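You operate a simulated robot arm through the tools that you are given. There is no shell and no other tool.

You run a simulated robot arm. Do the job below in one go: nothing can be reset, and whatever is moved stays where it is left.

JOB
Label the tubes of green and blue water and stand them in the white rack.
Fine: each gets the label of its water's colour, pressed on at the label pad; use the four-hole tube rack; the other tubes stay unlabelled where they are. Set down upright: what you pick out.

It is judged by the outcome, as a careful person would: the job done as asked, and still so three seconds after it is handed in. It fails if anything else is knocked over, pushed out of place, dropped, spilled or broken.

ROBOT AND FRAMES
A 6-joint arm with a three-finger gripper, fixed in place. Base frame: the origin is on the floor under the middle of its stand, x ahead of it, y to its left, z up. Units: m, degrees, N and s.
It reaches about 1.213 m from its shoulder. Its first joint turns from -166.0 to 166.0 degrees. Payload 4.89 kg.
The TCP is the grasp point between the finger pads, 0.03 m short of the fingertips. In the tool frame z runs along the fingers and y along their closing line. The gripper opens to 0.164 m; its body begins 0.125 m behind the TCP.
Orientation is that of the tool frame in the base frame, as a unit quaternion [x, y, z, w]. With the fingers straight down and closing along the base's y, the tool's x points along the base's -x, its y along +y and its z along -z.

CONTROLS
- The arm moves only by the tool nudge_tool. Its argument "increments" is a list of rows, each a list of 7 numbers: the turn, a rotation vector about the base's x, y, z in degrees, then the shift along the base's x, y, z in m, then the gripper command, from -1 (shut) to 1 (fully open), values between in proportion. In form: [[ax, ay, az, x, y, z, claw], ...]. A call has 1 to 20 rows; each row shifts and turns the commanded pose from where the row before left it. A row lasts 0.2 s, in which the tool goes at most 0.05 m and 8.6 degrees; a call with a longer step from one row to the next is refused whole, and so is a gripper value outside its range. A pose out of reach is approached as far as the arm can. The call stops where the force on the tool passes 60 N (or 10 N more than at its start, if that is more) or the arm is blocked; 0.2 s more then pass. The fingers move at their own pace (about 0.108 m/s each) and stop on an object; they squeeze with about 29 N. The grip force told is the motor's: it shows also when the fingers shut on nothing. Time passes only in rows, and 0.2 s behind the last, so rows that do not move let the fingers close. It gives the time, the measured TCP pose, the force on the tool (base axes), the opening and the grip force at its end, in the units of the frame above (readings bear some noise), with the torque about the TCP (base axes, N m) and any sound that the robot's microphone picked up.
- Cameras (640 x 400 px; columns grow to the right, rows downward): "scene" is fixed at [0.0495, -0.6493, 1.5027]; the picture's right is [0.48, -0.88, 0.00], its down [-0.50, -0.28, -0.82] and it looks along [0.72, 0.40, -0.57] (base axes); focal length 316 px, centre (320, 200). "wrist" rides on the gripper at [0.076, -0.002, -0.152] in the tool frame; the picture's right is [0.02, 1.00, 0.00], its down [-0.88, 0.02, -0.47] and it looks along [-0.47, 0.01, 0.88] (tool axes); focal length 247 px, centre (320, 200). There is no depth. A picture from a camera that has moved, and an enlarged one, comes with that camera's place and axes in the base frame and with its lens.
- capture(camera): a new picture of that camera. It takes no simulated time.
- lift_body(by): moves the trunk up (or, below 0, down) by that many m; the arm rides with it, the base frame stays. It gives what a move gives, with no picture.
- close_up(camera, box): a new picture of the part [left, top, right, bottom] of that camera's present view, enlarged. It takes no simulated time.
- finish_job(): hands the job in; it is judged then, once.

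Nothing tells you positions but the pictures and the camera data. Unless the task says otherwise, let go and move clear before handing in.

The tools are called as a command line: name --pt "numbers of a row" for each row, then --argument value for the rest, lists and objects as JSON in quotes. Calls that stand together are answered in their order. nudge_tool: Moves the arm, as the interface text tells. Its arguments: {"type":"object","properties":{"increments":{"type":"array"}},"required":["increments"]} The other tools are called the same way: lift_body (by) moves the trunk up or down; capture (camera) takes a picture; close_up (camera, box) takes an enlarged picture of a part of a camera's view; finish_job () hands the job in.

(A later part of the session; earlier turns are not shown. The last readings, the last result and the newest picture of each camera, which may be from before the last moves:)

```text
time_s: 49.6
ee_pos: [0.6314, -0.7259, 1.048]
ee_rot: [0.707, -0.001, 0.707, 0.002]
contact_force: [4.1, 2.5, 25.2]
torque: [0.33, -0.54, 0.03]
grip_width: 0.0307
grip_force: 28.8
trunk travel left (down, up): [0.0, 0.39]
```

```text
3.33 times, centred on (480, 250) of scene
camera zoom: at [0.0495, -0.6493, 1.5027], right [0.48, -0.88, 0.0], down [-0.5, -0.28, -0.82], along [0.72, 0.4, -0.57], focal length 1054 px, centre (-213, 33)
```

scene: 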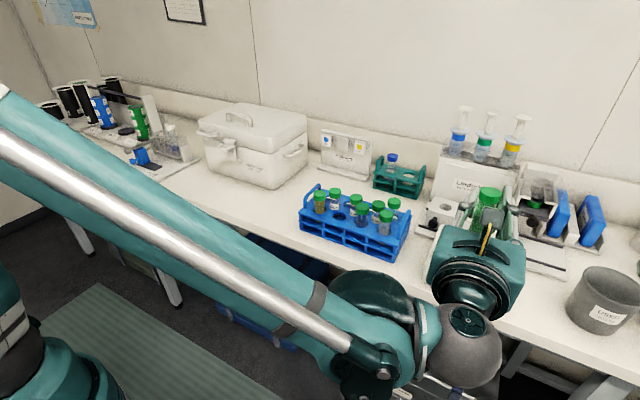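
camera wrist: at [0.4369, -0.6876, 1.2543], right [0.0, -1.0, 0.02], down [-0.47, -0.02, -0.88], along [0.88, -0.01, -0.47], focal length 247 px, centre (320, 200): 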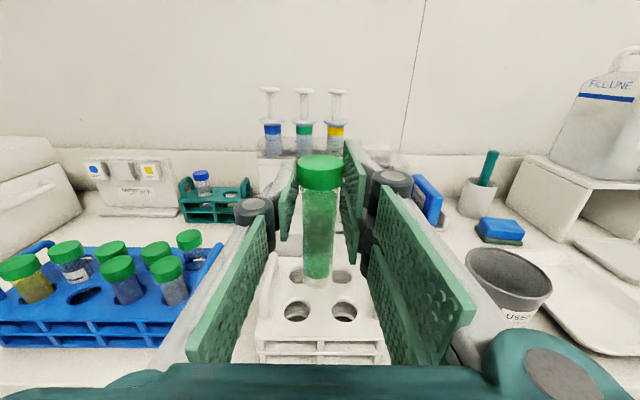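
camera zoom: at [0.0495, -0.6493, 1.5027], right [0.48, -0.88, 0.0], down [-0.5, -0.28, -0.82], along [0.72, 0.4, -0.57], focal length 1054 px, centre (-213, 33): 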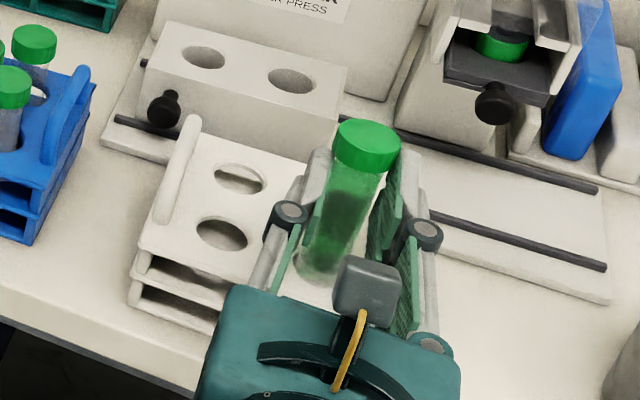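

The tube caught on something and slid up in the grip (25 N upward). I'll ease up at once and look.

nudge_tool --pt "0 0 0 0 0 0.003 -1" --pt "0 0 0 0 0 0.003 -1" --pt "0 0 0 0 0 0.0 -1"

capture --camera "wrist"

close_up --camera "wrist" --box '[275, 120, 365, 290]'

close_up --camera "scene" --box '[440, 190, 520, 270]'

```text
time_s: 50.5
ee_pos: [0.6314, -0.7266, 1.0524]
ee_rot: [0.706, -0.001, 0.708, 0.0]
contact_force: [0.6, -1.0, -1.2]
torque: [0.0, 0.02, 0.01]
grip_width: 0.0305
grip_force: 28.8
trunk travel left (down, up): [0.0, 0.39]
```

```text
taken
camera wrist: at [0.4791, -0.7245, 1.1297], right [0.0, -1.0, 0.02], down [-0.47, -0.02, -0.88], along [0.88, -0.01, -0.47], focal length 247 px, centre (320, 200)
```

wrist: 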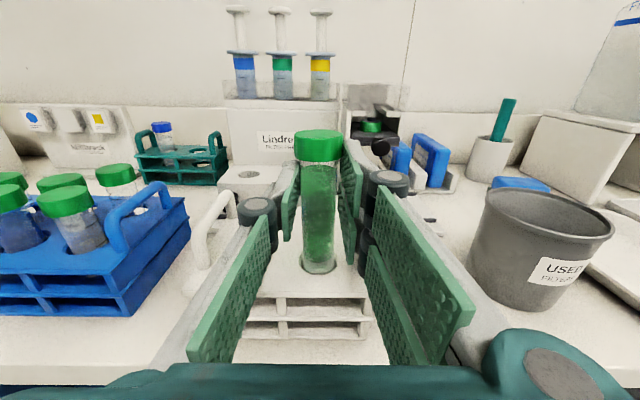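

```text
2.35 times, centred on (320, 205) of wrist
camera zoom: at [0.4791, -0.7245, 1.1297], right [0.0, -1.0, 0.02], down [-0.47, -0.02, -0.88], along [0.88, -0.01, -0.47], focal length 581 px, centre (320, 188)
```

zoom: 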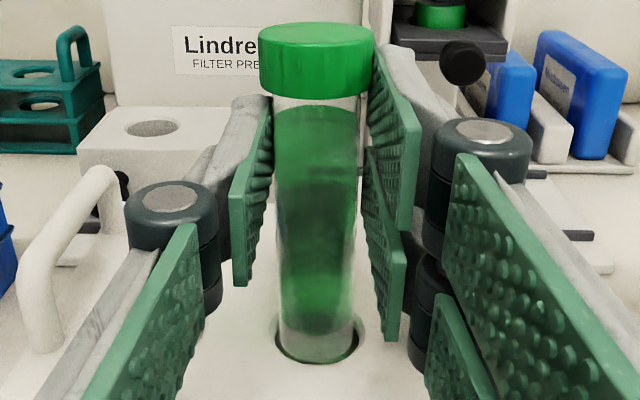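

```text
5.00 times, centred on (480, 230) of scene
camera zoom: at [0.0495, -0.6493, 1.5027], right [0.48, -0.88, 0.0], down [-0.5, -0.28, -0.82], along [0.72, 0.4, -0.57], focal length 1580 px, centre (-480, 50)
```

zoom: 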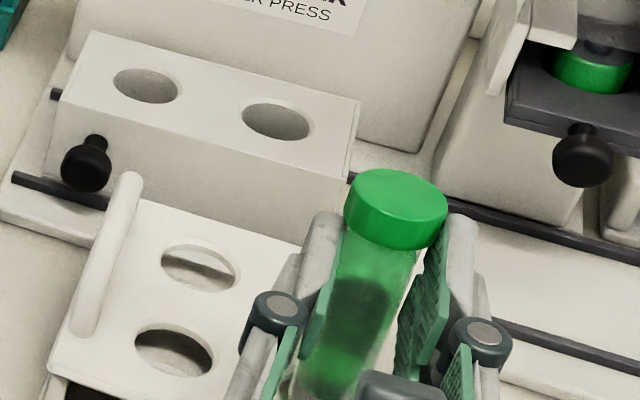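

The tube's front edge landed on the hole rim, because my 4 mm correction was wrong: the tube is slightly shorter than I assumed. It then slid up about 18 mm in the grip, and it is still held upright. I'll stand it on the flat middle of the rack's top plate to re-grip at cap height with the fingers kept close, then insert it properly.

nudge_tool --pt "0 0 0 0 0 0.006 -1" --pt "0 0 0 0 0 0.008 -1" --pt "0 0 0 0.012 0.01 0 -1" --pt "0 0 0 0.012 0.01 0 -1" --pt "0 0 0 0.012 0.011 0 -1" --pt "0 0 0 0 0 0 -1"

close_up --camera "wrist" --box '[265, 120, 375, 290]'

close_up --camera "scene" --box '[420, 180, 540, 300]'

```text
time_s: 51.9
ee_pos: [0.6667, -0.6949, 1.0674]
ee_rot: [0.706, -0.002, 0.708, 0.002]
contact_force: [-1.2, 0.8, -0.1]
torque: [-0.01, 0.0, 0.06]
grip_width: 0.0302
grip_force: 29.0
trunk travel left (down, up): [0.0, 0.39]
```

```text
2.35 times, centred on (320, 205) of wrist
camera zoom: at [0.5148, -0.6931, 1.1436], right [0.0, -1.0, 0.02], down [-0.47, -0.02, -0.88], along [0.88, -0.01, -0.47], focal length 581 px, centre (320, 188)
```

zoom: 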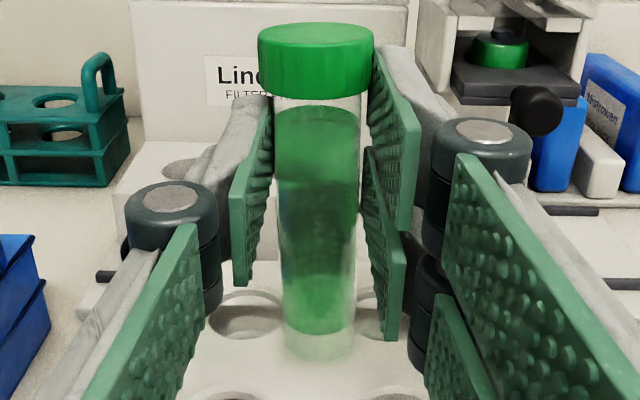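

```text
3.33 times, centred on (480, 240) of scene
camera zoom: at [0.0495, -0.6493, 1.5027], right [0.48, -0.88, 0.0], down [-0.5, -0.28, -0.82], along [0.72, 0.4, -0.57], focal length 1054 px, centre (-213, 67)
```

zoom: 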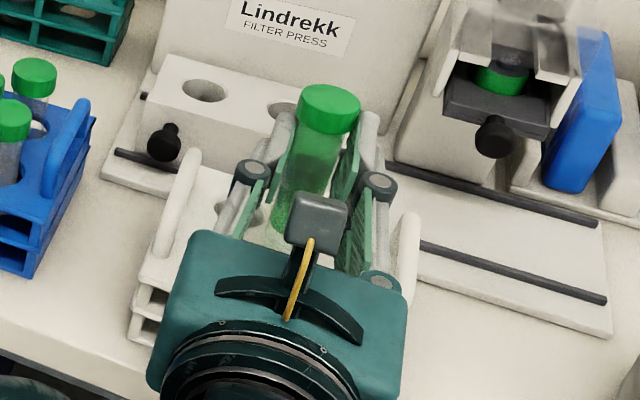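

nudge_tool --pt "0 0 0 0 0 -0.005 -1" --pt "0 0 0 0 0 -0.004 -1" --pt "0 0 0 0 0 0 -1"

nudge_tool --pt "0 0 0 0 0 -0.002 -1" --pt "0 0 0 0 0 0 -1"

nudge_tool --pt "0 0 0 0 0 -0.002 -1" --pt "0 0 0 0 0 0 -1"

```text
time_s: 52.6
ee_pos: [0.6673, -0.6927, 1.0578]
ee_rot: [0.707, -0.002, 0.707, 0.002]
contact_force: [-0.4, -0.6, -0.4]
torque: [0.0, 0.03, 0.01]
grip_width: 0.0302
grip_force: 29.4
trunk travel left (down, up): [0.0, 0.39]
```

```text
time_s: 53.2
ee_pos: [0.6668, -0.6944, 1.0543]
ee_rot: [0.707, -0.002, 0.707, 0.002]
contact_force: [-0.5, 0.0, 0.5]
torque: [-0.03, 0.06, -0.01]
grip_width: 0.0302
grip_force: 28.9
trunk travel left (down, up): [0.0, 0.39]
```

```text
time_s: 53.9
ee_pos: [0.6667, -0.6956, 1.0531]
ee_rot: [0.706, -0.001, 0.708, 0.001]
contact_force: [-0.1, -0.2, -0.1]
torque: [0.01, 0.0, 0.02]
grip_width: 0.03
grip_force: 29.3
trunk travel left (down, up): [0.0, 0.39]
```

nudge_tool --pt "0 0 0 0 0 -0.0015 -1" --pt "0 0 0 0 0 0 -1"

nudge_tool --pt "0 0 0 0 0 -0.0015 -1" --pt "0 0 0 0 0 0 -1"

close_up --camera "wrist" --box '[265, 120, 375, 290]'

```text
time_s: 54.5
ee_pos: [0.6679, -0.6944, 1.05]
ee_rot: [0.706, -0.002, 0.708, 0.001]
contact_force: [0.2, -0.5, -0.6]
torque: [-0.01, 0.01, -0.01]
grip_width: 0.0299
grip_force: 28.8
trunk travel left (down, up): [0.0, 0.39]
```

```text
time_s: 55.0
ee_pos: [0.6678, -0.6965, 1.0494]
ee_rot: [0.707, -0.002, 0.708, 0.001]
contact_force: [0.6, -0.6, -0.7]
torque: [0.01, 0.03, 0.02]
grip_width: 0.03
grip_force: 29.1
trunk travel left (down, up): [0.0, 0.39]
```

```text
2.35 times, centred on (320, 205) of wrist
camera zoom: at [0.5149, -0.6934, 1.1266], right [0.0, -1.0, 0.02], down [-0.47, -0.02, -0.88], along [0.88, -0.01, -0.47], focal length 581 px, centre (320, 188)
```

zoom: 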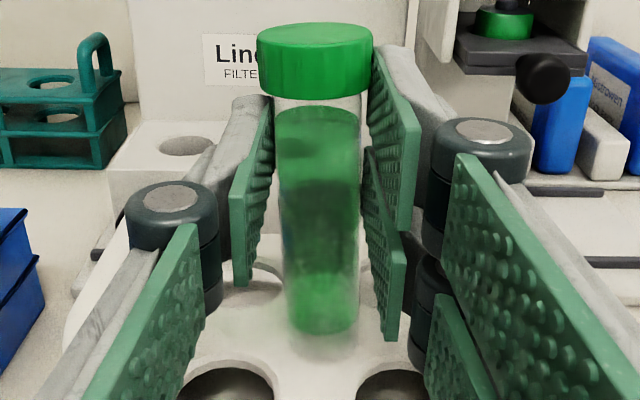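

nudge_tool --pt "0 0 0 0 0 -0.0015 -1" --pt "0 0 0 0 0 0 -1"

nudge_tool --pt "0 0 0 0 0 -0.0015 -1" --pt "0 0 0 0 0 0 -1"

nudge_tool --pt "0 0 0 0 0 -0.0015 -1" --pt "0 0 0 0 0 0 -1"

```text
time_s: 55.6
ee_pos: [0.6677, -0.6946, 1.0496]
ee_rot: [0.705, -0.002, 0.709, 0.001]
contact_force: [0.6, -1.4, 13.6]
torque: [-0.02, -0.5, -0.05]
grip_width: 0.0301
grip_force: 29.1
trunk travel left (down, up): [0.0, 0.39]
```

```text
time_s: 56.2
ee_pos: [0.6663, -0.6947, 1.0475]
ee_rot: [0.706, -0.002, 0.708, 0.002]
contact_force: [-0.1, -2.8, 27.2]
torque: [-0.07, -0.78, -0.09]
grip_width: 0.0301
grip_force: 29.0
trunk travel left (down, up): [0.0, 0.39]
```

```text
time_s: 56.9
ee_pos: [0.6666, -0.6933, 1.0448]
ee_rot: [0.706, -0.002, 0.708, 0.002]
contact_force: [-1.3, -4.4, 27.0]
torque: [-0.13, -0.58, -0.09]
grip_width: 0.0298
grip_force: 28.9
trunk travel left (down, up): [0.0, 0.39]
```

The tube is standing on the plate. I'll relieve the load, then open slightly.

nudge_tool --pt "0 0 0 0 0 0.0015 -1" --pt "0 0 0 0 0 0 -1"

close_up --camera "wrist" --box '[265, 110, 375, 290]'

close_up --camera "scene" --box '[430, 180, 520, 270]'

```text
time_s: 57.5
ee_pos: [0.6673, -0.6948, 1.0452]
ee_rot: [0.707, -0.001, 0.707, 0.001]
contact_force: [-0.9, -1.0, 3.7]
torque: [0.01, 0.0, 0.0]
grip_width: 0.0299
grip_force: 29.1
trunk travel left (down, up): [0.0, 0.39]
```

```text
2.22 times, centred on (320, 200) of wrist
camera zoom: at [0.515, -0.6924, 1.1234], right [0.0, -1.0, 0.02], down [-0.47, -0.02, -0.88], along [0.88, -0.01, -0.47], focal length 549 px, centre (320, 200)
```

zoom: 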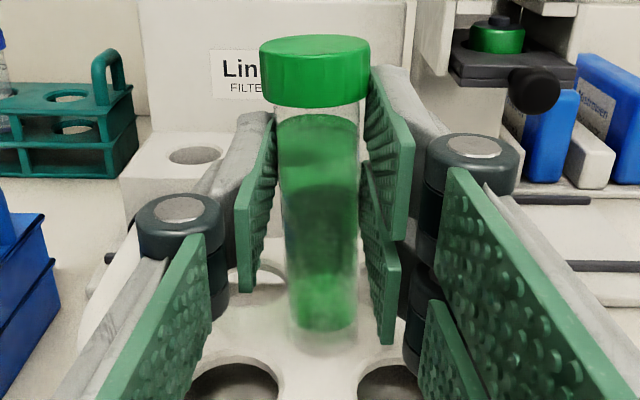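

```text
4.44 times, centred on (475, 225) of scene
camera zoom: at [0.0495, -0.6493, 1.5027], right [0.48, -0.88, 0.0], down [-0.5, -0.28, -0.82], along [0.72, 0.4, -0.57], focal length 1405 px, centre (-369, 89)
```

zoom: 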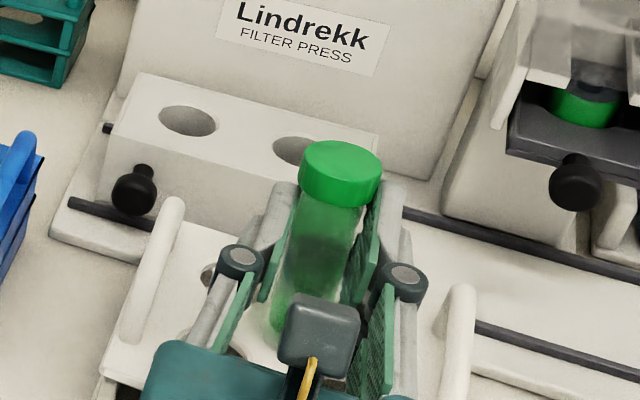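

nudge_tool --pt "0 0 0 0 0 0 -0.62" --pt "0 0 0 0 0 0 -0.6" --pt "0 0 0 0 0 0 -0.58" --pt "0 0 0 0 0 0 -0.55" --pt "0 0 0 0 0 0 -0.52" --pt "0 0 0 0 0 0 -0.5"

close_up --camera "wrist" --box '[265, 110, 375, 290]'

close_up --camera "scene" --box '[430, 180, 520, 270]'

```text
time_s: 58.9
ee_pos: [0.6682, -0.6941, 1.0483]
ee_rot: [0.707, -0.003, 0.707, 0.003]
contact_force: [0.2, -0.3, -0.8]
torque: [-0.01, -0.03, -0.01]
grip_width: 0.0411
grip_force: 0.1
trunk travel left (down, up): [0.0, 0.39]
```

```text
2.22 times, centred on (320, 200) of wrist
camera zoom: at [0.515, -0.6928, 1.1238], right [0.0, -1.0, 0.02], down [-0.47, -0.02, -0.88], along [0.88, -0.01, -0.47], focal length 549 px, centre (320, 200)
```

zoom: 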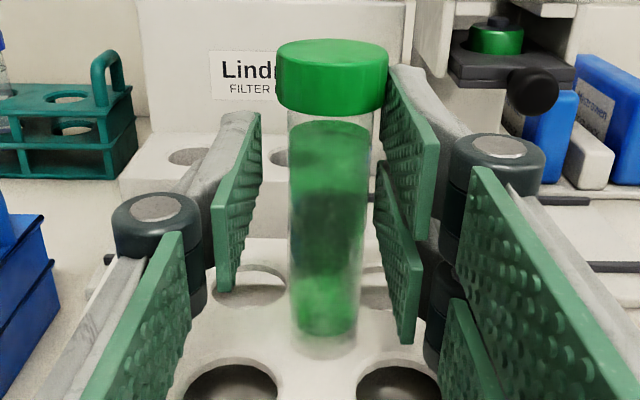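

```text
4.44 times, centred on (475, 225) of scene
camera zoom: at [0.0495, -0.6493, 1.5027], right [0.48, -0.88, 0.0], down [-0.5, -0.28, -0.82], along [0.72, 0.4, -0.57], focal length 1405 px, centre (-369, 89)
```

zoom: 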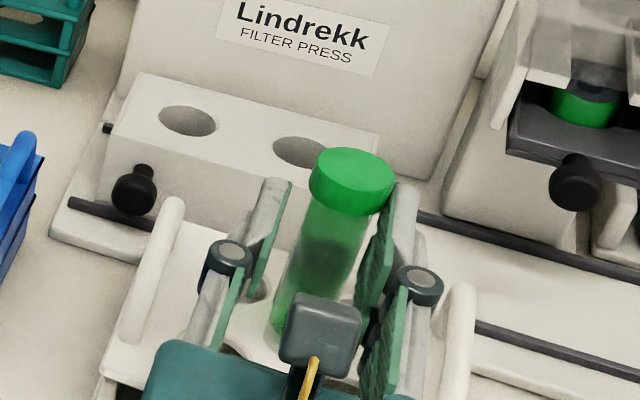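

The tube now stands upright by itself on the plate, about 3 mm right of the finger centre. I'll recentre around it, rise to cap height and re-grip.

nudge_tool --pt "0 0 0 0.0 -0.003 0 -0.5" --pt "0 0 0 0.0015 0 0 -0.5" --pt "0 0 0 0 0 0.008 -0.5" --pt "0 0 0 0 0 0.008 -0.5" --pt "0 0 0 0 0 0.007 -0.5" --pt "0 0 0 0 0 0 -0.5"

close_up --camera "wrist" --box '[265, 110, 375, 290]'

close_up --camera "scene" --box '[430, 180, 520, 270]'

```text
time_s: 60.2
ee_pos: [0.6687, -0.6978, 1.0699]
ee_rot: [0.707, -0.002, 0.707, 0.001]
contact_force: [-0.3, -0.9, -0.5]
torque: [-0.02, -0.01, 0.04]
grip_width: 0.041
grip_force: 0.0
trunk travel left (down, up): [0.0, 0.39]
```

```text
2.22 times, centred on (320, 200) of wrist
camera zoom: at [0.5164, -0.696, 1.1469], right [0.0, -1.0, 0.02], down [-0.47, -0.02, -0.88], along [0.88, -0.01, -0.47], focal length 549 px, centre (320, 200)
```

zoom: 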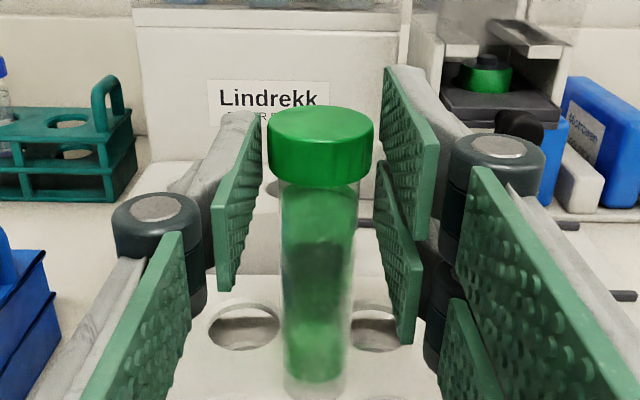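

```text
4.44 times, centred on (475, 225) of scene
camera zoom: at [0.0495, -0.6493, 1.5027], right [0.48, -0.88, 0.0], down [-0.5, -0.28, -0.82], along [0.72, 0.4, -0.57], focal length 1405 px, centre (-369, 89)
```

zoom: 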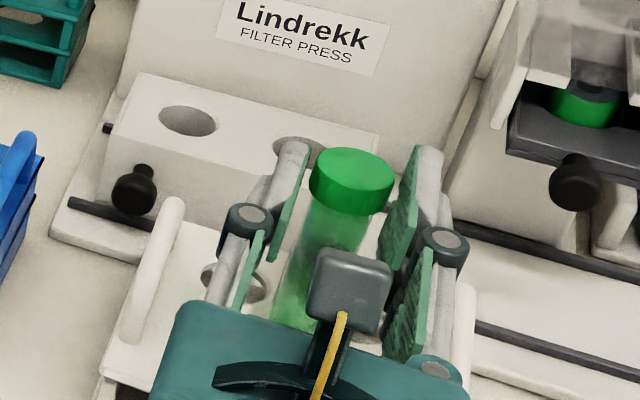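

Well aligned at the cap. Closing the grip again.

nudge_tool --pt "0 0 0 0 0 0 -0.56" --pt "0 0 0 0 0 0 -0.6" --pt "0 0 0 0 0 0 -1" --pt "0 0 0 0 0 0 -1" --pt "0 0 0 0 0 0 -1"

close_up --camera "wrist" --box '[265, 110, 375, 290]'

```text
time_s: 61.5
ee_pos: [0.6689, -0.6964, 1.07]
ee_rot: [0.706, -0.003, 0.708, 0.002]
contact_force: [0.1, 0.3, 0.6]
torque: [-0.01, 0.01, 0.02]
grip_width: 0.0334
grip_force: 29.1
trunk travel left (down, up): [0.0, 0.39]
```

```text
2.22 times, centred on (320, 200) of wrist
camera zoom: at [0.5164, -0.696, 1.1469], right [0.0, -1.0, 0.02], down [-0.47, -0.02, -0.88], along [0.88, -0.01, -0.47], focal length 549 px, centre (320, 200)
```

zoom: 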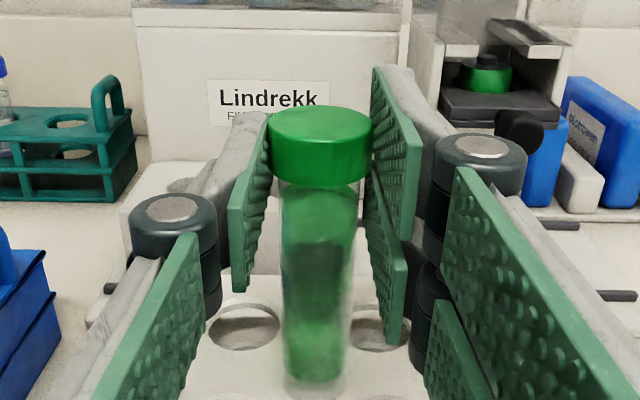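

close_up --camera "wrist" --box '[260, 230, 380, 330]'

```text
4.00 times, centred on (320, 280) of wrist
camera zoom: at [0.5164, -0.696, 1.1469], right [0.0, -1.0, 0.02], down [-0.47, -0.02, -0.88], along [0.88, -0.01, -0.47], focal length 988 px, centre (320, -120)
```

zoom: 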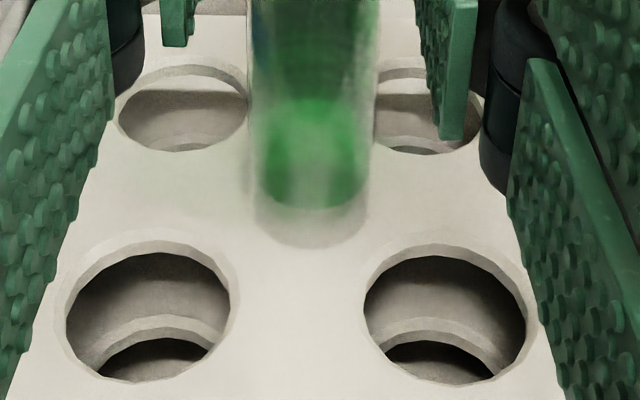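

From the tube's known contact with the plate, the right-front hole is (-0.029, -0.030) m away. I'll lift 12 mm, shift by that, and check again just above the hole.

nudge_tool --pt "0 0 0 0 0 0.004 -1" --pt "0 0 0 0 0 0.008 -1" --pt "0 0 0 -0.01 -0.01 0 -1" --pt "0 0 0 -0.01 -0.01 0 -1" --pt "0 0 0 -0.009 -0.0095 0 -1" --pt "0 0 0 0 0 -0.005 -1" --pt "0 0 0 0 0 -0.004 -1" --pt "0 0 0 0 0 0 -1"

close_up --camera "wrist" --box '[260, 230, 380, 330]'

close_up --camera "wrist" --box '[285, 250, 345, 310]'

```text
time_s: 63.2
ee_pos: [0.6404, -0.7267, 1.0721]
ee_rot: [0.706, -0.002, 0.708, 0.001]
contact_force: [0.1, 0.3, -0.4]
torque: [-0.01, 0.06, -0.02]
grip_width: 0.0336
grip_force: 28.7
trunk travel left (down, up): [0.0, 0.39]
```

```text
4.00 times, centred on (320, 280) of wrist
camera zoom: at [0.4875, -0.726, 1.1494], right [0.0, -1.0, 0.02], down [-0.47, -0.02, -0.88], along [0.88, -0.01, -0.47], focal length 988 px, centre (320, -120)
```

zoom: 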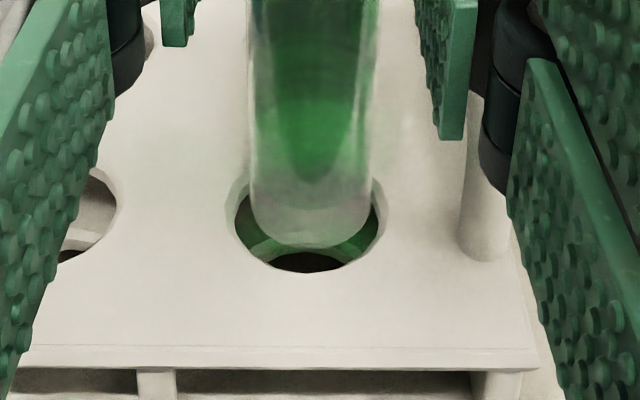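

```text
6.67 times, centred on (315, 280) of wrist
camera zoom: at [0.4875, -0.726, 1.1494], right [0.0, -1.0, 0.02], down [-0.47, -0.02, -0.88], along [0.88, -0.01, -0.47], focal length 1646 px, centre (353, -333)
```

zoom: 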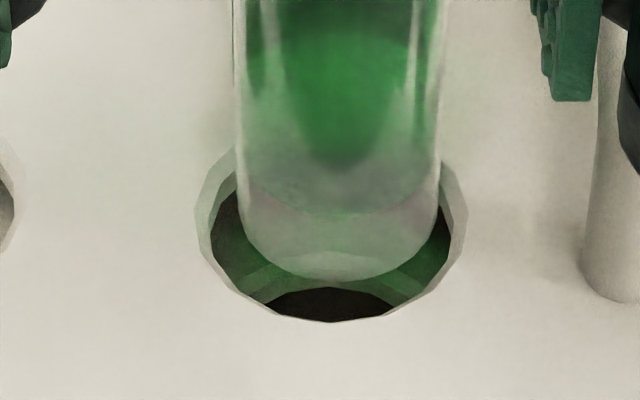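

Good alignment; the hole is about 1 mm to the left. I'll shift slightly and lower step by step, checking force.

nudge_tool --pt "0 0 0 0 0.0015 0 -1" --pt "0 0 0 0 0 -0.004 -1" --pt "0 0 0 0 0 -0.004 -1" --pt "0 0 0 0 0 0 -1"

close_up --camera "wrist" --box '[260, 110, 380, 310]'

```text
time_s: 64.2
ee_pos: [0.6409, -0.7264, 1.0649]
ee_rot: [0.706, -0.002, 0.708, 0.001]
contact_force: [0.4, 0.5, -0.1]
torque: [0.01, 0.03, 0.01]
grip_width: 0.0334
grip_force: 28.8
trunk travel left (down, up): [0.0, 0.39]
```

```text
2.00 times, centred on (320, 210) of wrist
camera zoom: at [0.4874, -0.7244, 1.1421], right [0.0, -1.0, 0.02], down [-0.47, -0.02, -0.88], along [0.88, -0.01, -0.47], focal length 494 px, centre (320, 180)
```

zoom: 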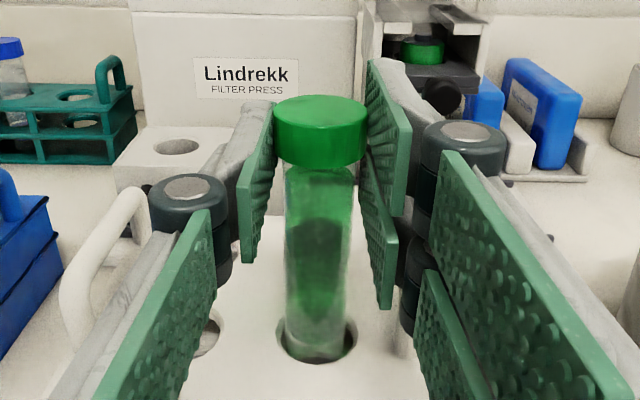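

The bottom has entered the hole with no contact force. Continuing.

nudge_tool --pt "0 0 0 0 0 -0.005 -1" --pt "0 0 0 0 0 -0.005 -1" --pt "0 0 0 0 0 0 -1"

nudge_tool --pt "0 0 0 0 0 -0.005 -1" --pt "0 0 0 0 0 0 -1"

close_up --camera "wrist" --box '[260, 110, 380, 310]'

```text
time_s: 65.0
ee_pos: [0.6399, -0.726, 1.0545]
ee_rot: [0.706, -0.002, 0.708, 0.002]
contact_force: [-0.2, 0.1, 0.9]
torque: [-0.01, 0.04, -0.04]
grip_width: 0.0331
grip_force: 29.1
trunk travel left (down, up): [0.0, 0.39]
```

```text
time_s: 65.7
ee_pos: [0.639, -0.7263, 1.0499]
ee_rot: [0.706, -0.002, 0.708, 0.002]
contact_force: [0.1, 0.8, -1.0]
torque: [0.0, 0.05, 0.04]
grip_width: 0.0334
grip_force: 28.9
trunk travel left (down, up): [0.0, 0.39]
```

```text
2.00 times, centred on (320, 210) of wrist
camera zoom: at [0.4876, -0.7249, 1.1267], right [0.0, -1.0, 0.02], down [-0.47, -0.02, -0.88], along [0.88, -0.01, -0.47], focal length 494 px, centre (320, 180)
```

zoom: 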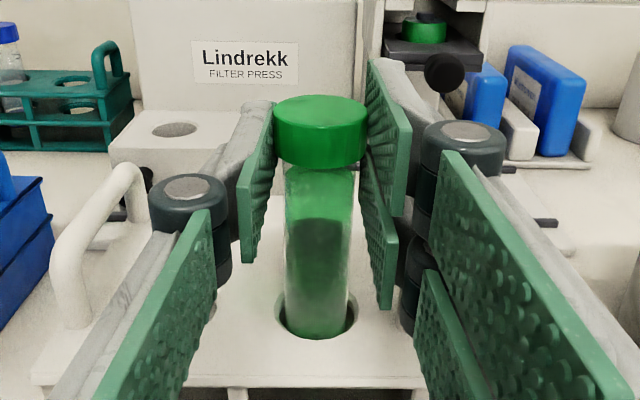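

nudge_tool --pt "0 0 0 0 0 -0.004 -1" --pt "0 0 0 0 0 0 -1"

nudge_tool --pt "0 0 0 0 0 -0.004 -1" --pt "0 0 0 0 0 0 -1"

close_up --camera "wrist" --box '[260, 110, 380, 310]'

```text
time_s: 66.2
ee_pos: [0.6412, -0.7268, 1.0461]
ee_rot: [0.707, -0.002, 0.708, 0.002]
contact_force: [-0.8, 1.1, 0.6]
torque: [-0.01, 0.05, -0.02]
grip_width: 0.0331
grip_force: 29.0
trunk travel left (down, up): [0.0, 0.39]
```

```text
time_s: 66.8
ee_pos: [0.6405, -0.727, 1.0414]
ee_rot: [0.706, -0.002, 0.708, 0.002]
contact_force: [0.0, -0.1, -0.8]
torque: [0.01, 0.02, 0.02]
grip_width: 0.0335
grip_force: 29.5
trunk travel left (down, up): [0.0, 0.39]
```

```text
2.00 times, centred on (320, 210) of wrist
camera zoom: at [0.4875, -0.7244, 1.1192], right [0.0, -1.0, 0.02], down [-0.47, -0.02, -0.88], along [0.88, -0.01, -0.47], focal length 494 px, centre (320, 180)
```

zoom: 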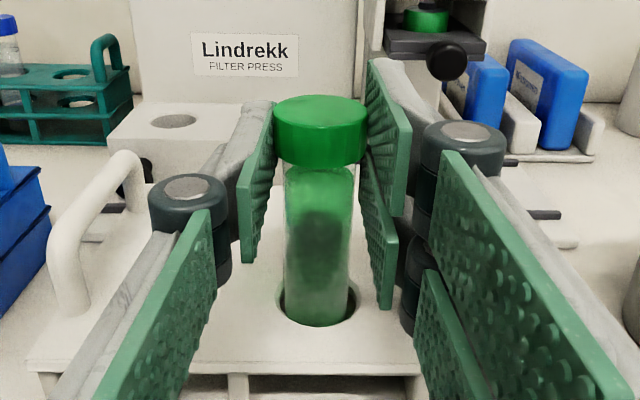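

nudge_tool --pt "0 0 0 0 0 -0.004 -1" --pt "0 0 0 0 0 0 -1"

nudge_tool --pt "0 0 0 0 0 -0.004 -1" --pt "0 0 0 0 0 0 -1"

close_up --camera "wrist" --box '[260, 110, 380, 310]'

close_up --camera "scene" --box '[420, 190, 540, 310]'

```text
time_s: 67.5
ee_pos: [0.6401, -0.7258, 1.0388]
ee_rot: [0.707, -0.002, 0.707, 0.002]
contact_force: [-0.5, 0.5, -1.8]
torque: [0.01, 0.01, -0.01]
grip_width: 0.0333
grip_force: 29.0
trunk travel left (down, up): [0.0, 0.39]
```

```text
time_s: 68.0
ee_pos: [0.6403, -0.7266, 1.0335]
ee_rot: [0.707, -0.002, 0.707, 0.002]
contact_force: [0.5, 0.5, -0.5]
torque: [-0.01, 0.05, 0.01]
grip_width: 0.0332
grip_force: 29.2
trunk travel left (down, up): [0.0, 0.39]
```

```text
2.00 times, centred on (320, 210) of wrist
camera zoom: at [0.488, -0.7243, 1.1112], right [0.0, -1.0, 0.02], down [-0.47, -0.02, -0.88], along [0.88, -0.01, -0.47], focal length 494 px, centre (320, 180)
```

zoom: 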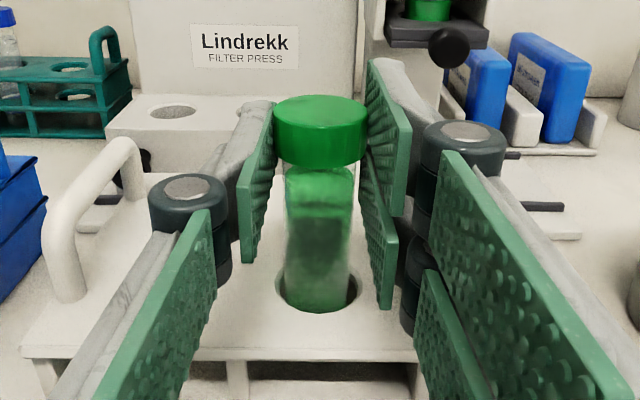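

```text
3.33 times, centred on (480, 250) of scene
camera zoom: at [0.0495, -0.6493, 1.5027], right [0.48, -0.88, 0.0], down [-0.5, -0.28, -0.82], along [0.72, 0.4, -0.57], focal length 1054 px, centre (-213, 33)
```

zoom: 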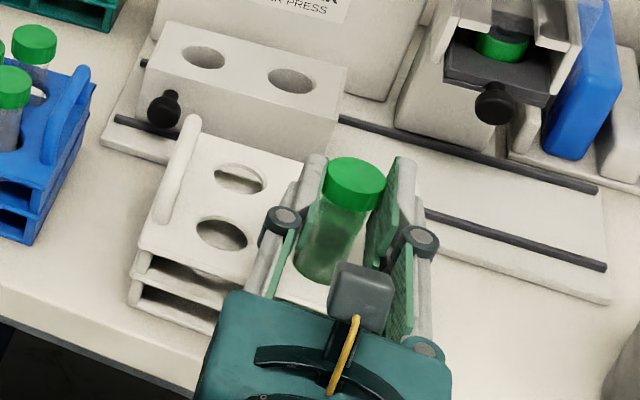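

nudge_tool --pt "0 0 0 0 0 -0.004 -1" --pt "0 0 0 0 0 0 -1"

nudge_tool --pt "0 0 0 0 0 -0.004 -1" --pt "0 0 0 0 0 0 -1"

nudge_tool --pt "0 0 0 0 0 -0.003 -1" --pt "0 0 0 0 0 0 -1"

close_up --camera "wrist" --box '[260, 110, 420, 310]'

```text
time_s: 68.7
ee_pos: [0.6404, -0.7267, 1.0303]
ee_rot: [0.707, -0.002, 0.707, 0.002]
contact_force: [0.5, 0.4, 0.0]
torque: [0.04, 0.04, -0.03]
grip_width: 0.0335
grip_force: 29.2
trunk travel left (down, up): [0.0, 0.39]
```

```text
time_s: 69.2
ee_pos: [0.6403, -0.7262, 1.0247]
ee_rot: [0.707, -0.002, 0.707, 0.002]
contact_force: [-0.3, -0.4, 0.3]
torque: [0.01, 0.01, 0.0]
grip_width: 0.0333
grip_force: 29.0
trunk travel left (down, up): [0.0, 0.39]
```

```text
time_s: 69.8
ee_pos: [0.6396, -0.7258, 1.0219]
ee_rot: [0.707, -0.003, 0.707, 0.003]
contact_force: [-0.7, 0.1, -0.3]
torque: [0.0, 0.02, 0.0]
grip_width: 0.0332
grip_force: 28.9
trunk travel left (down, up): [0.0, 0.39]
```

```text
2.00 times, centred on (340, 210) of wrist
camera zoom: at [0.4875, -0.7239, 1.1002], right [0.0, -1.0, 0.02], down [-0.47, -0.02, -0.88], along [0.88, -0.01, -0.47], focal length 494 px, centre (280, 180)
```

zoom: 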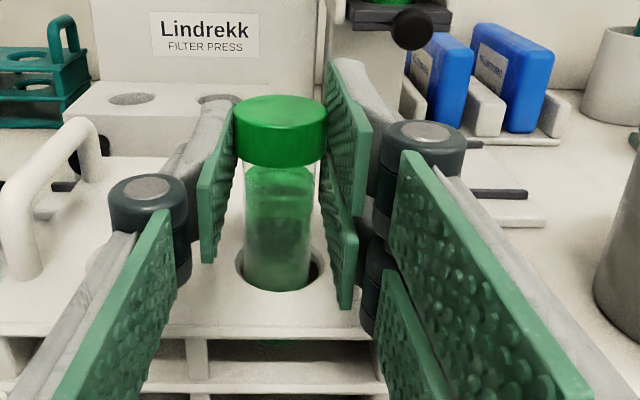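

nudge_tool --pt "0 0 0 0 0 -0.003 -1" --pt "0 0 0 0 0 0 -1"

nudge_tool --pt "0 0 0 0 0 -0.003 -1" --pt "0 0 0 0 0 0 -1"

nudge_tool --pt "0 0 0 0 0 -0.002 -1" --pt "0 0 0 0 0 0 -1"

```text
time_s: 70.5
ee_pos: [0.6403, -0.7257, 1.0212]
ee_rot: [0.707, -0.001, 0.707, 0.001]
contact_force: [-0.1, -0.3, 0.2]
torque: [-0.02, 0.06, 0.0]
grip_width: 0.0331
grip_force: 29.1
trunk travel left (down, up): [0.0, 0.39]
```

```text
time_s: 71.0
ee_pos: [0.6405, -0.7261, 1.0186]
ee_rot: [0.707, -0.002, 0.707, 0.002]
contact_force: [-0.2, 0.0, -1.1]
torque: [0.02, 0.04, -0.03]
grip_width: 0.0332
grip_force: 29.1
trunk travel left (down, up): [0.0, 0.39]
```

```text
time_s: 71.7
ee_pos: [0.6401, -0.726, 1.0161]
ee_rot: [0.707, -0.002, 0.708, 0.002]
contact_force: [-0.1, 0.0, 0.3]
torque: [-0.01, 0.01, -0.03]
grip_width: 0.0334
grip_force: 29.2
trunk travel left (down, up): [0.0, 0.39]
```

nudge_tool --pt "0 0 0 0 0 -0.002 -1" --pt "0 0 0 0 0 0 -1"

close_up --camera "wrist" --box '[260, 110, 420, 310]'

close_up --camera "scene" --box '[420, 190, 540, 310]'

```text
time_s: 72.2
ee_pos: [0.6399, -0.7255, 1.0139]
ee_rot: [0.706, -0.002, 0.708, 0.001]
contact_force: [-0.6, 0.3, -1.4]
torque: [0.03, -0.01, -0.01]
grip_width: 0.0334
grip_force: 29.3
trunk travel left (down, up): [0.0, 0.39]
```

```text
2.00 times, centred on (340, 210) of wrist
camera zoom: at [0.4877, -0.7237, 1.0903], right [0.0, -1.0, 0.02], down [-0.47, -0.02, -0.88], along [0.88, -0.01, -0.47], focal length 494 px, centre (280, 180)
```

zoom: 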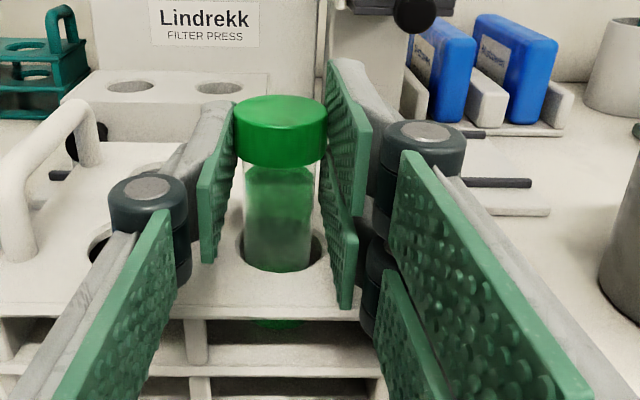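

```text
3.33 times, centred on (480, 250) of scene
camera zoom: at [0.0495, -0.6493, 1.5027], right [0.48, -0.88, 0.0], down [-0.5, -0.28, -0.82], along [0.72, 0.4, -0.57], focal length 1054 px, centre (-213, 33)
```

zoom: 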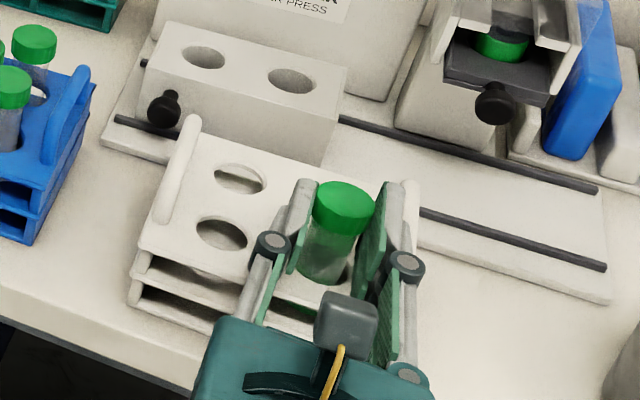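

nudge_tool --pt "0 0 0 0 0 -0.0015 -1" --pt "0 0 0 0 0 0 -1"

nudge_tool --pt "0 0 0 0 0 -0.001 -1" --pt "0 0 0 0 0 0 -1"

```text
time_s: 72.8
ee_pos: [0.639, -0.725, 1.0105]
ee_rot: [0.706, -0.001, 0.708, 0.001]
contact_force: [0.5, -0.1, -0.4]
torque: [0.04, 0.0, -0.02]
grip_width: 0.0333
grip_force: 29.1
trunk travel left (down, up): [0.0, 0.39]
```

```text
time_s: 73.5
ee_pos: [0.6396, -0.7255, 1.0101]
ee_rot: [0.707, -0.002, 0.708, 0.001]
contact_force: [-0.3, 0.8, 0.3]
torque: [0.0, 0.03, 0.0]
grip_width: 0.0332
grip_force: 29.4
trunk travel left (down, up): [0.0, 0.39]
```

nudge_tool --pt "0 0 0 0 0 -0.001 -1" --pt "0 0 0 0 0 0 -1"

nudge_tool --pt "0 0 0 0 0 -0.001 -1" --pt "0 0 0 0 0 0 -1"

close_up --camera "wrist" --box '[260, 110, 420, 310]'

```text
time_s: 74.0
ee_pos: [0.6412, -0.726, 1.0095]
ee_rot: [0.706, -0.003, 0.708, 0.002]
contact_force: [0.3, -0.7, -1.4]
torque: [0.01, 0.05, 0.0]
grip_width: 0.0331
grip_force: 28.8
trunk travel left (down, up): [0.0, 0.39]
```

```text
time_s: 74.7
ee_pos: [0.6402, -0.7271, 1.008]
ee_rot: [0.707, -0.001, 0.708, 0.0]
contact_force: [1.9, -0.2, 9.1]
torque: [-0.09, -0.32, 0.02]
grip_width: 0.0334
grip_force: 29.0
trunk travel left (down, up): [0.0, 0.39]
```

```text
2.00 times, centred on (340, 210) of wrist
camera zoom: at [0.4874, -0.7241, 1.0856], right [0.0, -1.0, 0.02], down [-0.47, -0.02, -0.88], along [0.88, -0.01, -0.47], focal length 494 px, centre (280, 180)
```

zoom: 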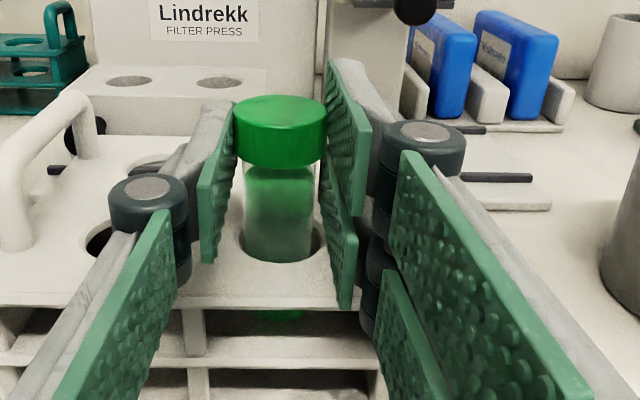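

Seated: 9 N at the same depth as the tubes in the blue rack. I'll relieve the load slightly and release with a small opening, because the handle is close.

nudge_tool --pt "0 0 0 0 0 0.001 -1" --pt "0 0 0 0 0 0 -0.6" --pt "0 0 0 0 0 0 -0.57" --pt "0 0 0 0 0 0 -0.54" --pt "0 0 0 0 0 0 -0.53"

close_up --camera "wrist" --box '[260, 110, 420, 310]'

close_up --camera "scene" --box '[430, 200, 530, 300]'

```text
time_s: 75.8
ee_pos: [0.6406, -0.7254, 1.0079]
ee_rot: [0.707, -0.002, 0.708, 0.001]
contact_force: [-0.1, 0.3, -0.3]
torque: [-0.01, -0.01, 0.0]
grip_width: 0.0378
grip_force: 0.1
trunk travel left (down, up): [0.0, 0.39]
```

```text
2.00 times, centred on (340, 210) of wrist
camera zoom: at [0.4873, -0.7241, 1.0862], right [0.0, -1.0, 0.02], down [-0.47, -0.02, -0.88], along [0.88, -0.01, -0.47], focal length 494 px, centre (280, 180)
```

zoom: 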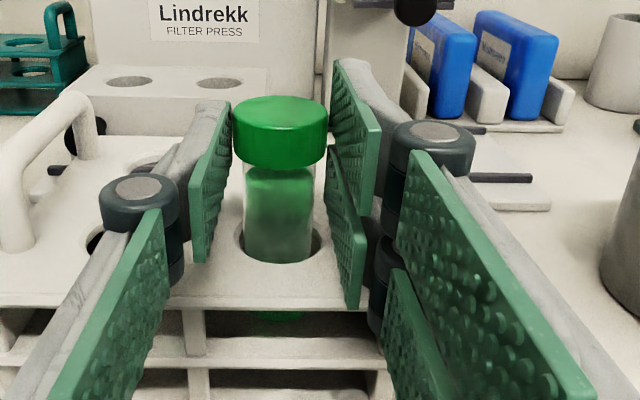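

```text
4.00 times, centred on (480, 250) of scene
camera zoom: at [0.0495, -0.6493, 1.5027], right [0.48, -0.88, 0.0], down [-0.5, -0.28, -0.82], along [0.72, 0.4, -0.57], focal length 1264 px, centre (-320, 0)
```

zoom: 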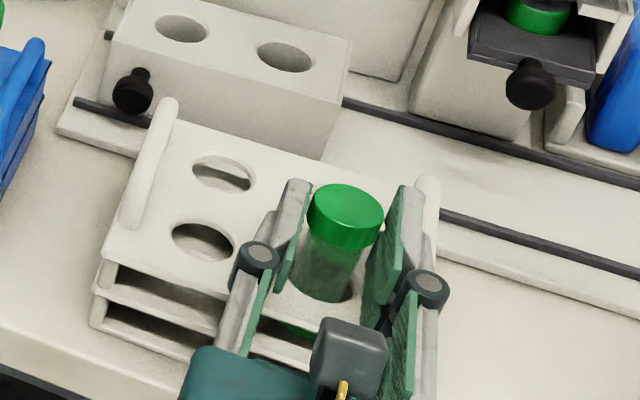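

The tube stands in the rack. Retracting straight back with a 1 mm centring shift.

nudge_tool --pt "0 0 0 0 0.001 0 -0.53" --pt "0 0 0 -0.008 0 0 -0.53" --pt "0 0 0 -0.015 0 0 -0.53" --pt "0 0 0 -0.02 0 0 -0.5" --pt "0 0 0 -0.03 0 0 -0.5" --pt "0 0 0 0 0 0 -0.5"

capture --camera "wrist"

capture --camera "scene"

close_up --camera "scene" --box '[420, 190, 540, 310]'

```text
time_s: 77.2
ee_pos: [0.568, -0.725, 1.009]
ee_rot: [0.706, -0.002, 0.708, 0.001]
contact_force: [-0.4, 0.2, -0.5]
torque: [0.03, -0.02, 0.0]
grip_width: 0.041
grip_force: 0.0
trunk travel left (down, up): [0.0, 0.39]
```

```text
taken
camera wrist: at [0.4153, -0.7238, 1.0866], right [0.0, -1.0, 0.02], down [-0.47, -0.02, -0.88], along [0.88, -0.01, -0.47], focal length 247 px, centre (320, 200)
```

wrist: 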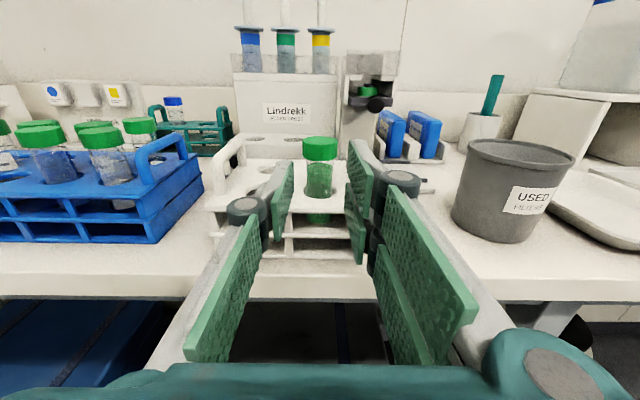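

```text
taken
```

scene: 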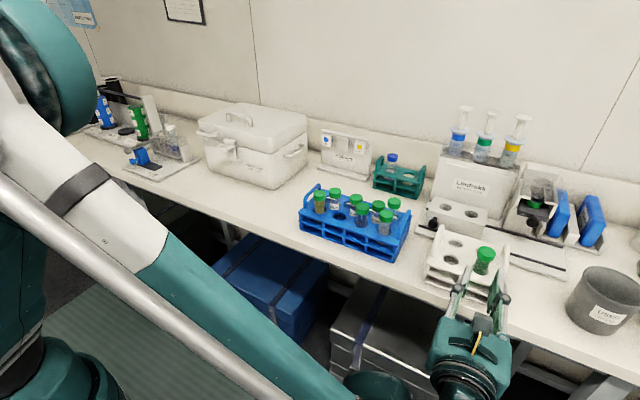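

```text
3.33 times, centred on (480, 250) of scene
camera zoom: at [0.0495, -0.6493, 1.5027], right [0.48, -0.88, 0.0], down [-0.5, -0.28, -0.82], along [0.72, 0.4, -0.57], focal length 1054 px, centre (-213, 33)
```

zoom: 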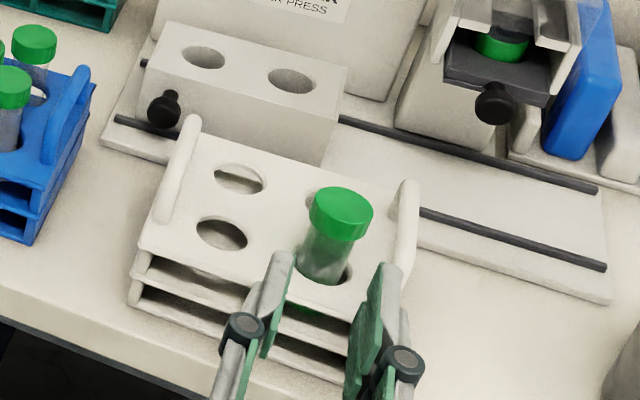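

Green is placed. Now the blue tube; I'll check the colours once more from here.

close_up --camera "wrist" --box '[0, 80, 210, 250]'

close_up --camera "scene" --box '[300, 175, 420, 265]'

close_up --camera "scene" --box '[310, 115, 440, 205]'

```text
2.35 times, centred on (105, 165) of wrist
camera zoom: at [0.4153, -0.7238, 1.0866], right [0.0, -1.0, 0.02], down [-0.47, -0.02, -0.88], along [0.88, -0.01, -0.47], focal length 581 px, centre (826, 282)
```

zoom: 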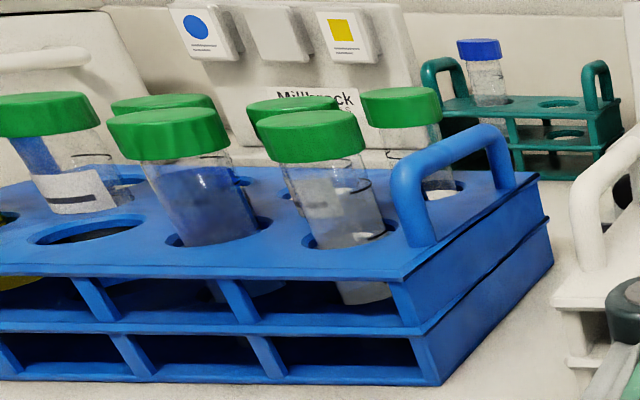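

```text
4.44 times, centred on (360, 220) of scene
camera zoom: at [0.0495, -0.6493, 1.5027], right [0.48, -0.88, 0.0], down [-0.5, -0.28, -0.82], along [0.72, 0.4, -0.57], focal length 1405 px, centre (142, 111)
```

zoom: 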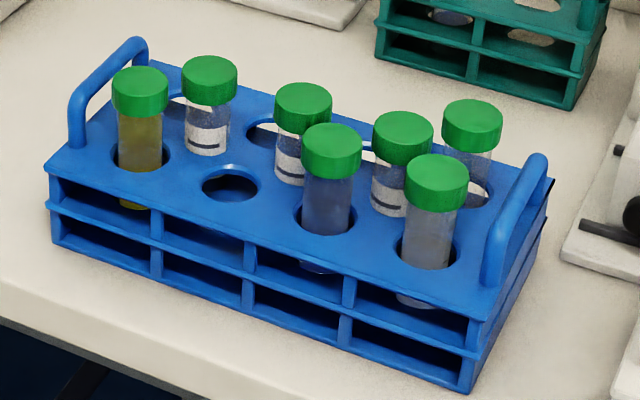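

```text
4.44 times, centred on (375, 160) of scene
camera zoom: at [0.0495, -0.6493, 1.5027], right [0.48, -0.88, 0.0], down [-0.5, -0.28, -0.82], along [0.72, 0.4, -0.57], focal length 1405 px, centre (76, 378)
```

zoom: 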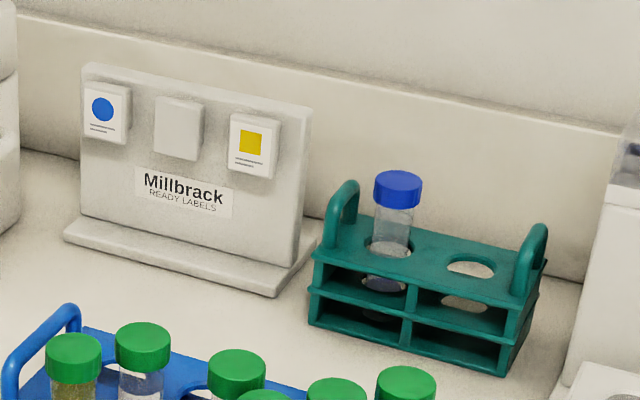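

The blue-capped tube in the teal rack shows a bluish tint at its base, so I need to rule out blue water there. I'll raise and move to look at it closely.

nudge_tool --pt "0 0 0 -0.01 0 0.03 -0.5" --pt "0 0 0 0 0 0.04 -0.5" --pt "0 0 0 0 0.01 0.045 -0.5" --pt "0 0 0 0 0.03 0.04 -0.5" --pt "0 0 0 0.01 0.045 0 -0.5" --pt "0 0 0 0.01 0.045 0 -0.5" --pt "0 0 0 0.01 0.045 0 -0.5" --pt "0 0 0 0.02 0.045 0 -0.5" --pt "0 0 0 0.03 0.038 0 -0.5" --pt "0 0 0 0.03 0.038 0 -0.5" --pt "0 0 0 0.03 0.03 0 -0.5" --pt "0 0 0 0.03 0 0 -0.5" --pt "0 0 0 0.03 0 0 -0.5" --pt "0 0 0 0 0 0 -0.5"

capture --camera "wrist"

```text
time_s: 80.2
ee_pos: [0.7581, -0.3985, 1.163]
ee_rot: [0.706, -0.002, 0.708, 0.002]
contact_force: [-0.7, -0.3, 0.6]
torque: [-0.02, 0.02, 0.03]
grip_width: 0.041
grip_force: 0.0
trunk travel left (down, up): [0.0, 0.39]
```

```text
taken
camera wrist: at [0.6054, -0.397, 1.2405], right [0.0, -1.0, 0.02], down [-0.47, -0.02, -0.88], along [0.88, -0.01, -0.47], focal length 247 px, centre (320, 200)
```

wrist: 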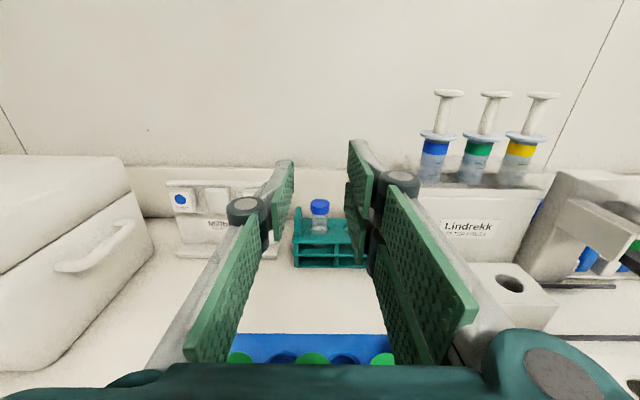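

close_up --camera "wrist" --box '[290, 190, 350, 275]'

nudge_tool --pt "0 0 0 0.03 0 -0.01 -0.5" --pt "0 0 0 0.03 0 -0.02 -0.5" --pt "0 0 0 0.02 0 -0.02 -0.5" --pt "0 0 0 0 0 0 -0.5"

close_up --camera "wrist" --box '[285, 165, 355, 265]'

```text
4.71 times, centred on (320, 232) of wrist
camera zoom: at [0.6054, -0.397, 1.2405], right [0.0, -1.0, 0.02], down [-0.47, -0.02, -0.88], along [0.88, -0.01, -0.47], focal length 1162 px, centre (320, 47)
```

zoom: 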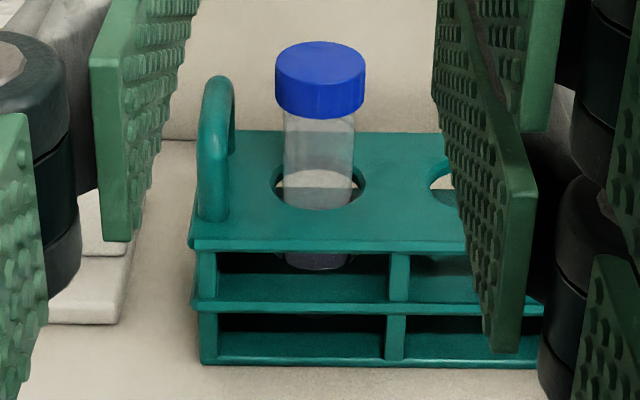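

```text
time_s: 81.2
ee_pos: [0.8364, -0.3979, 1.1134]
ee_rot: [0.706, -0.002, 0.708, 0.002]
contact_force: [-0.6, -0.6, 0.3]
torque: [-0.03, 0.06, -0.03]
grip_width: 0.0414
grip_force: 0.1
trunk travel left (down, up): [0.0, 0.39]
```

```text
4.00 times, centred on (320, 215) of wrist
camera zoom: at [0.6846, -0.3962, 1.1908], right [-0.01, -1.0, 0.02], down [-0.47, -0.02, -0.88], along [0.88, -0.01, -0.47], focal length 988 px, centre (320, 140)
```

zoom: 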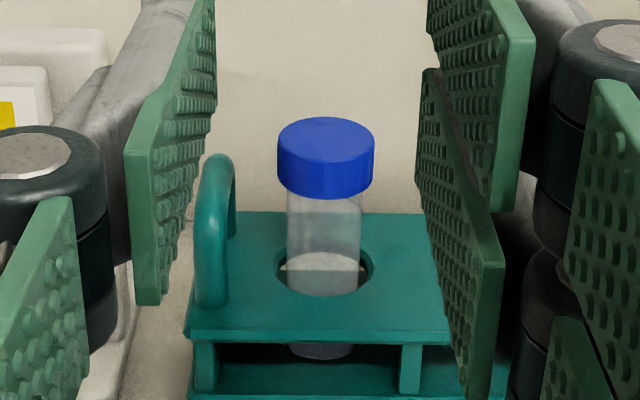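

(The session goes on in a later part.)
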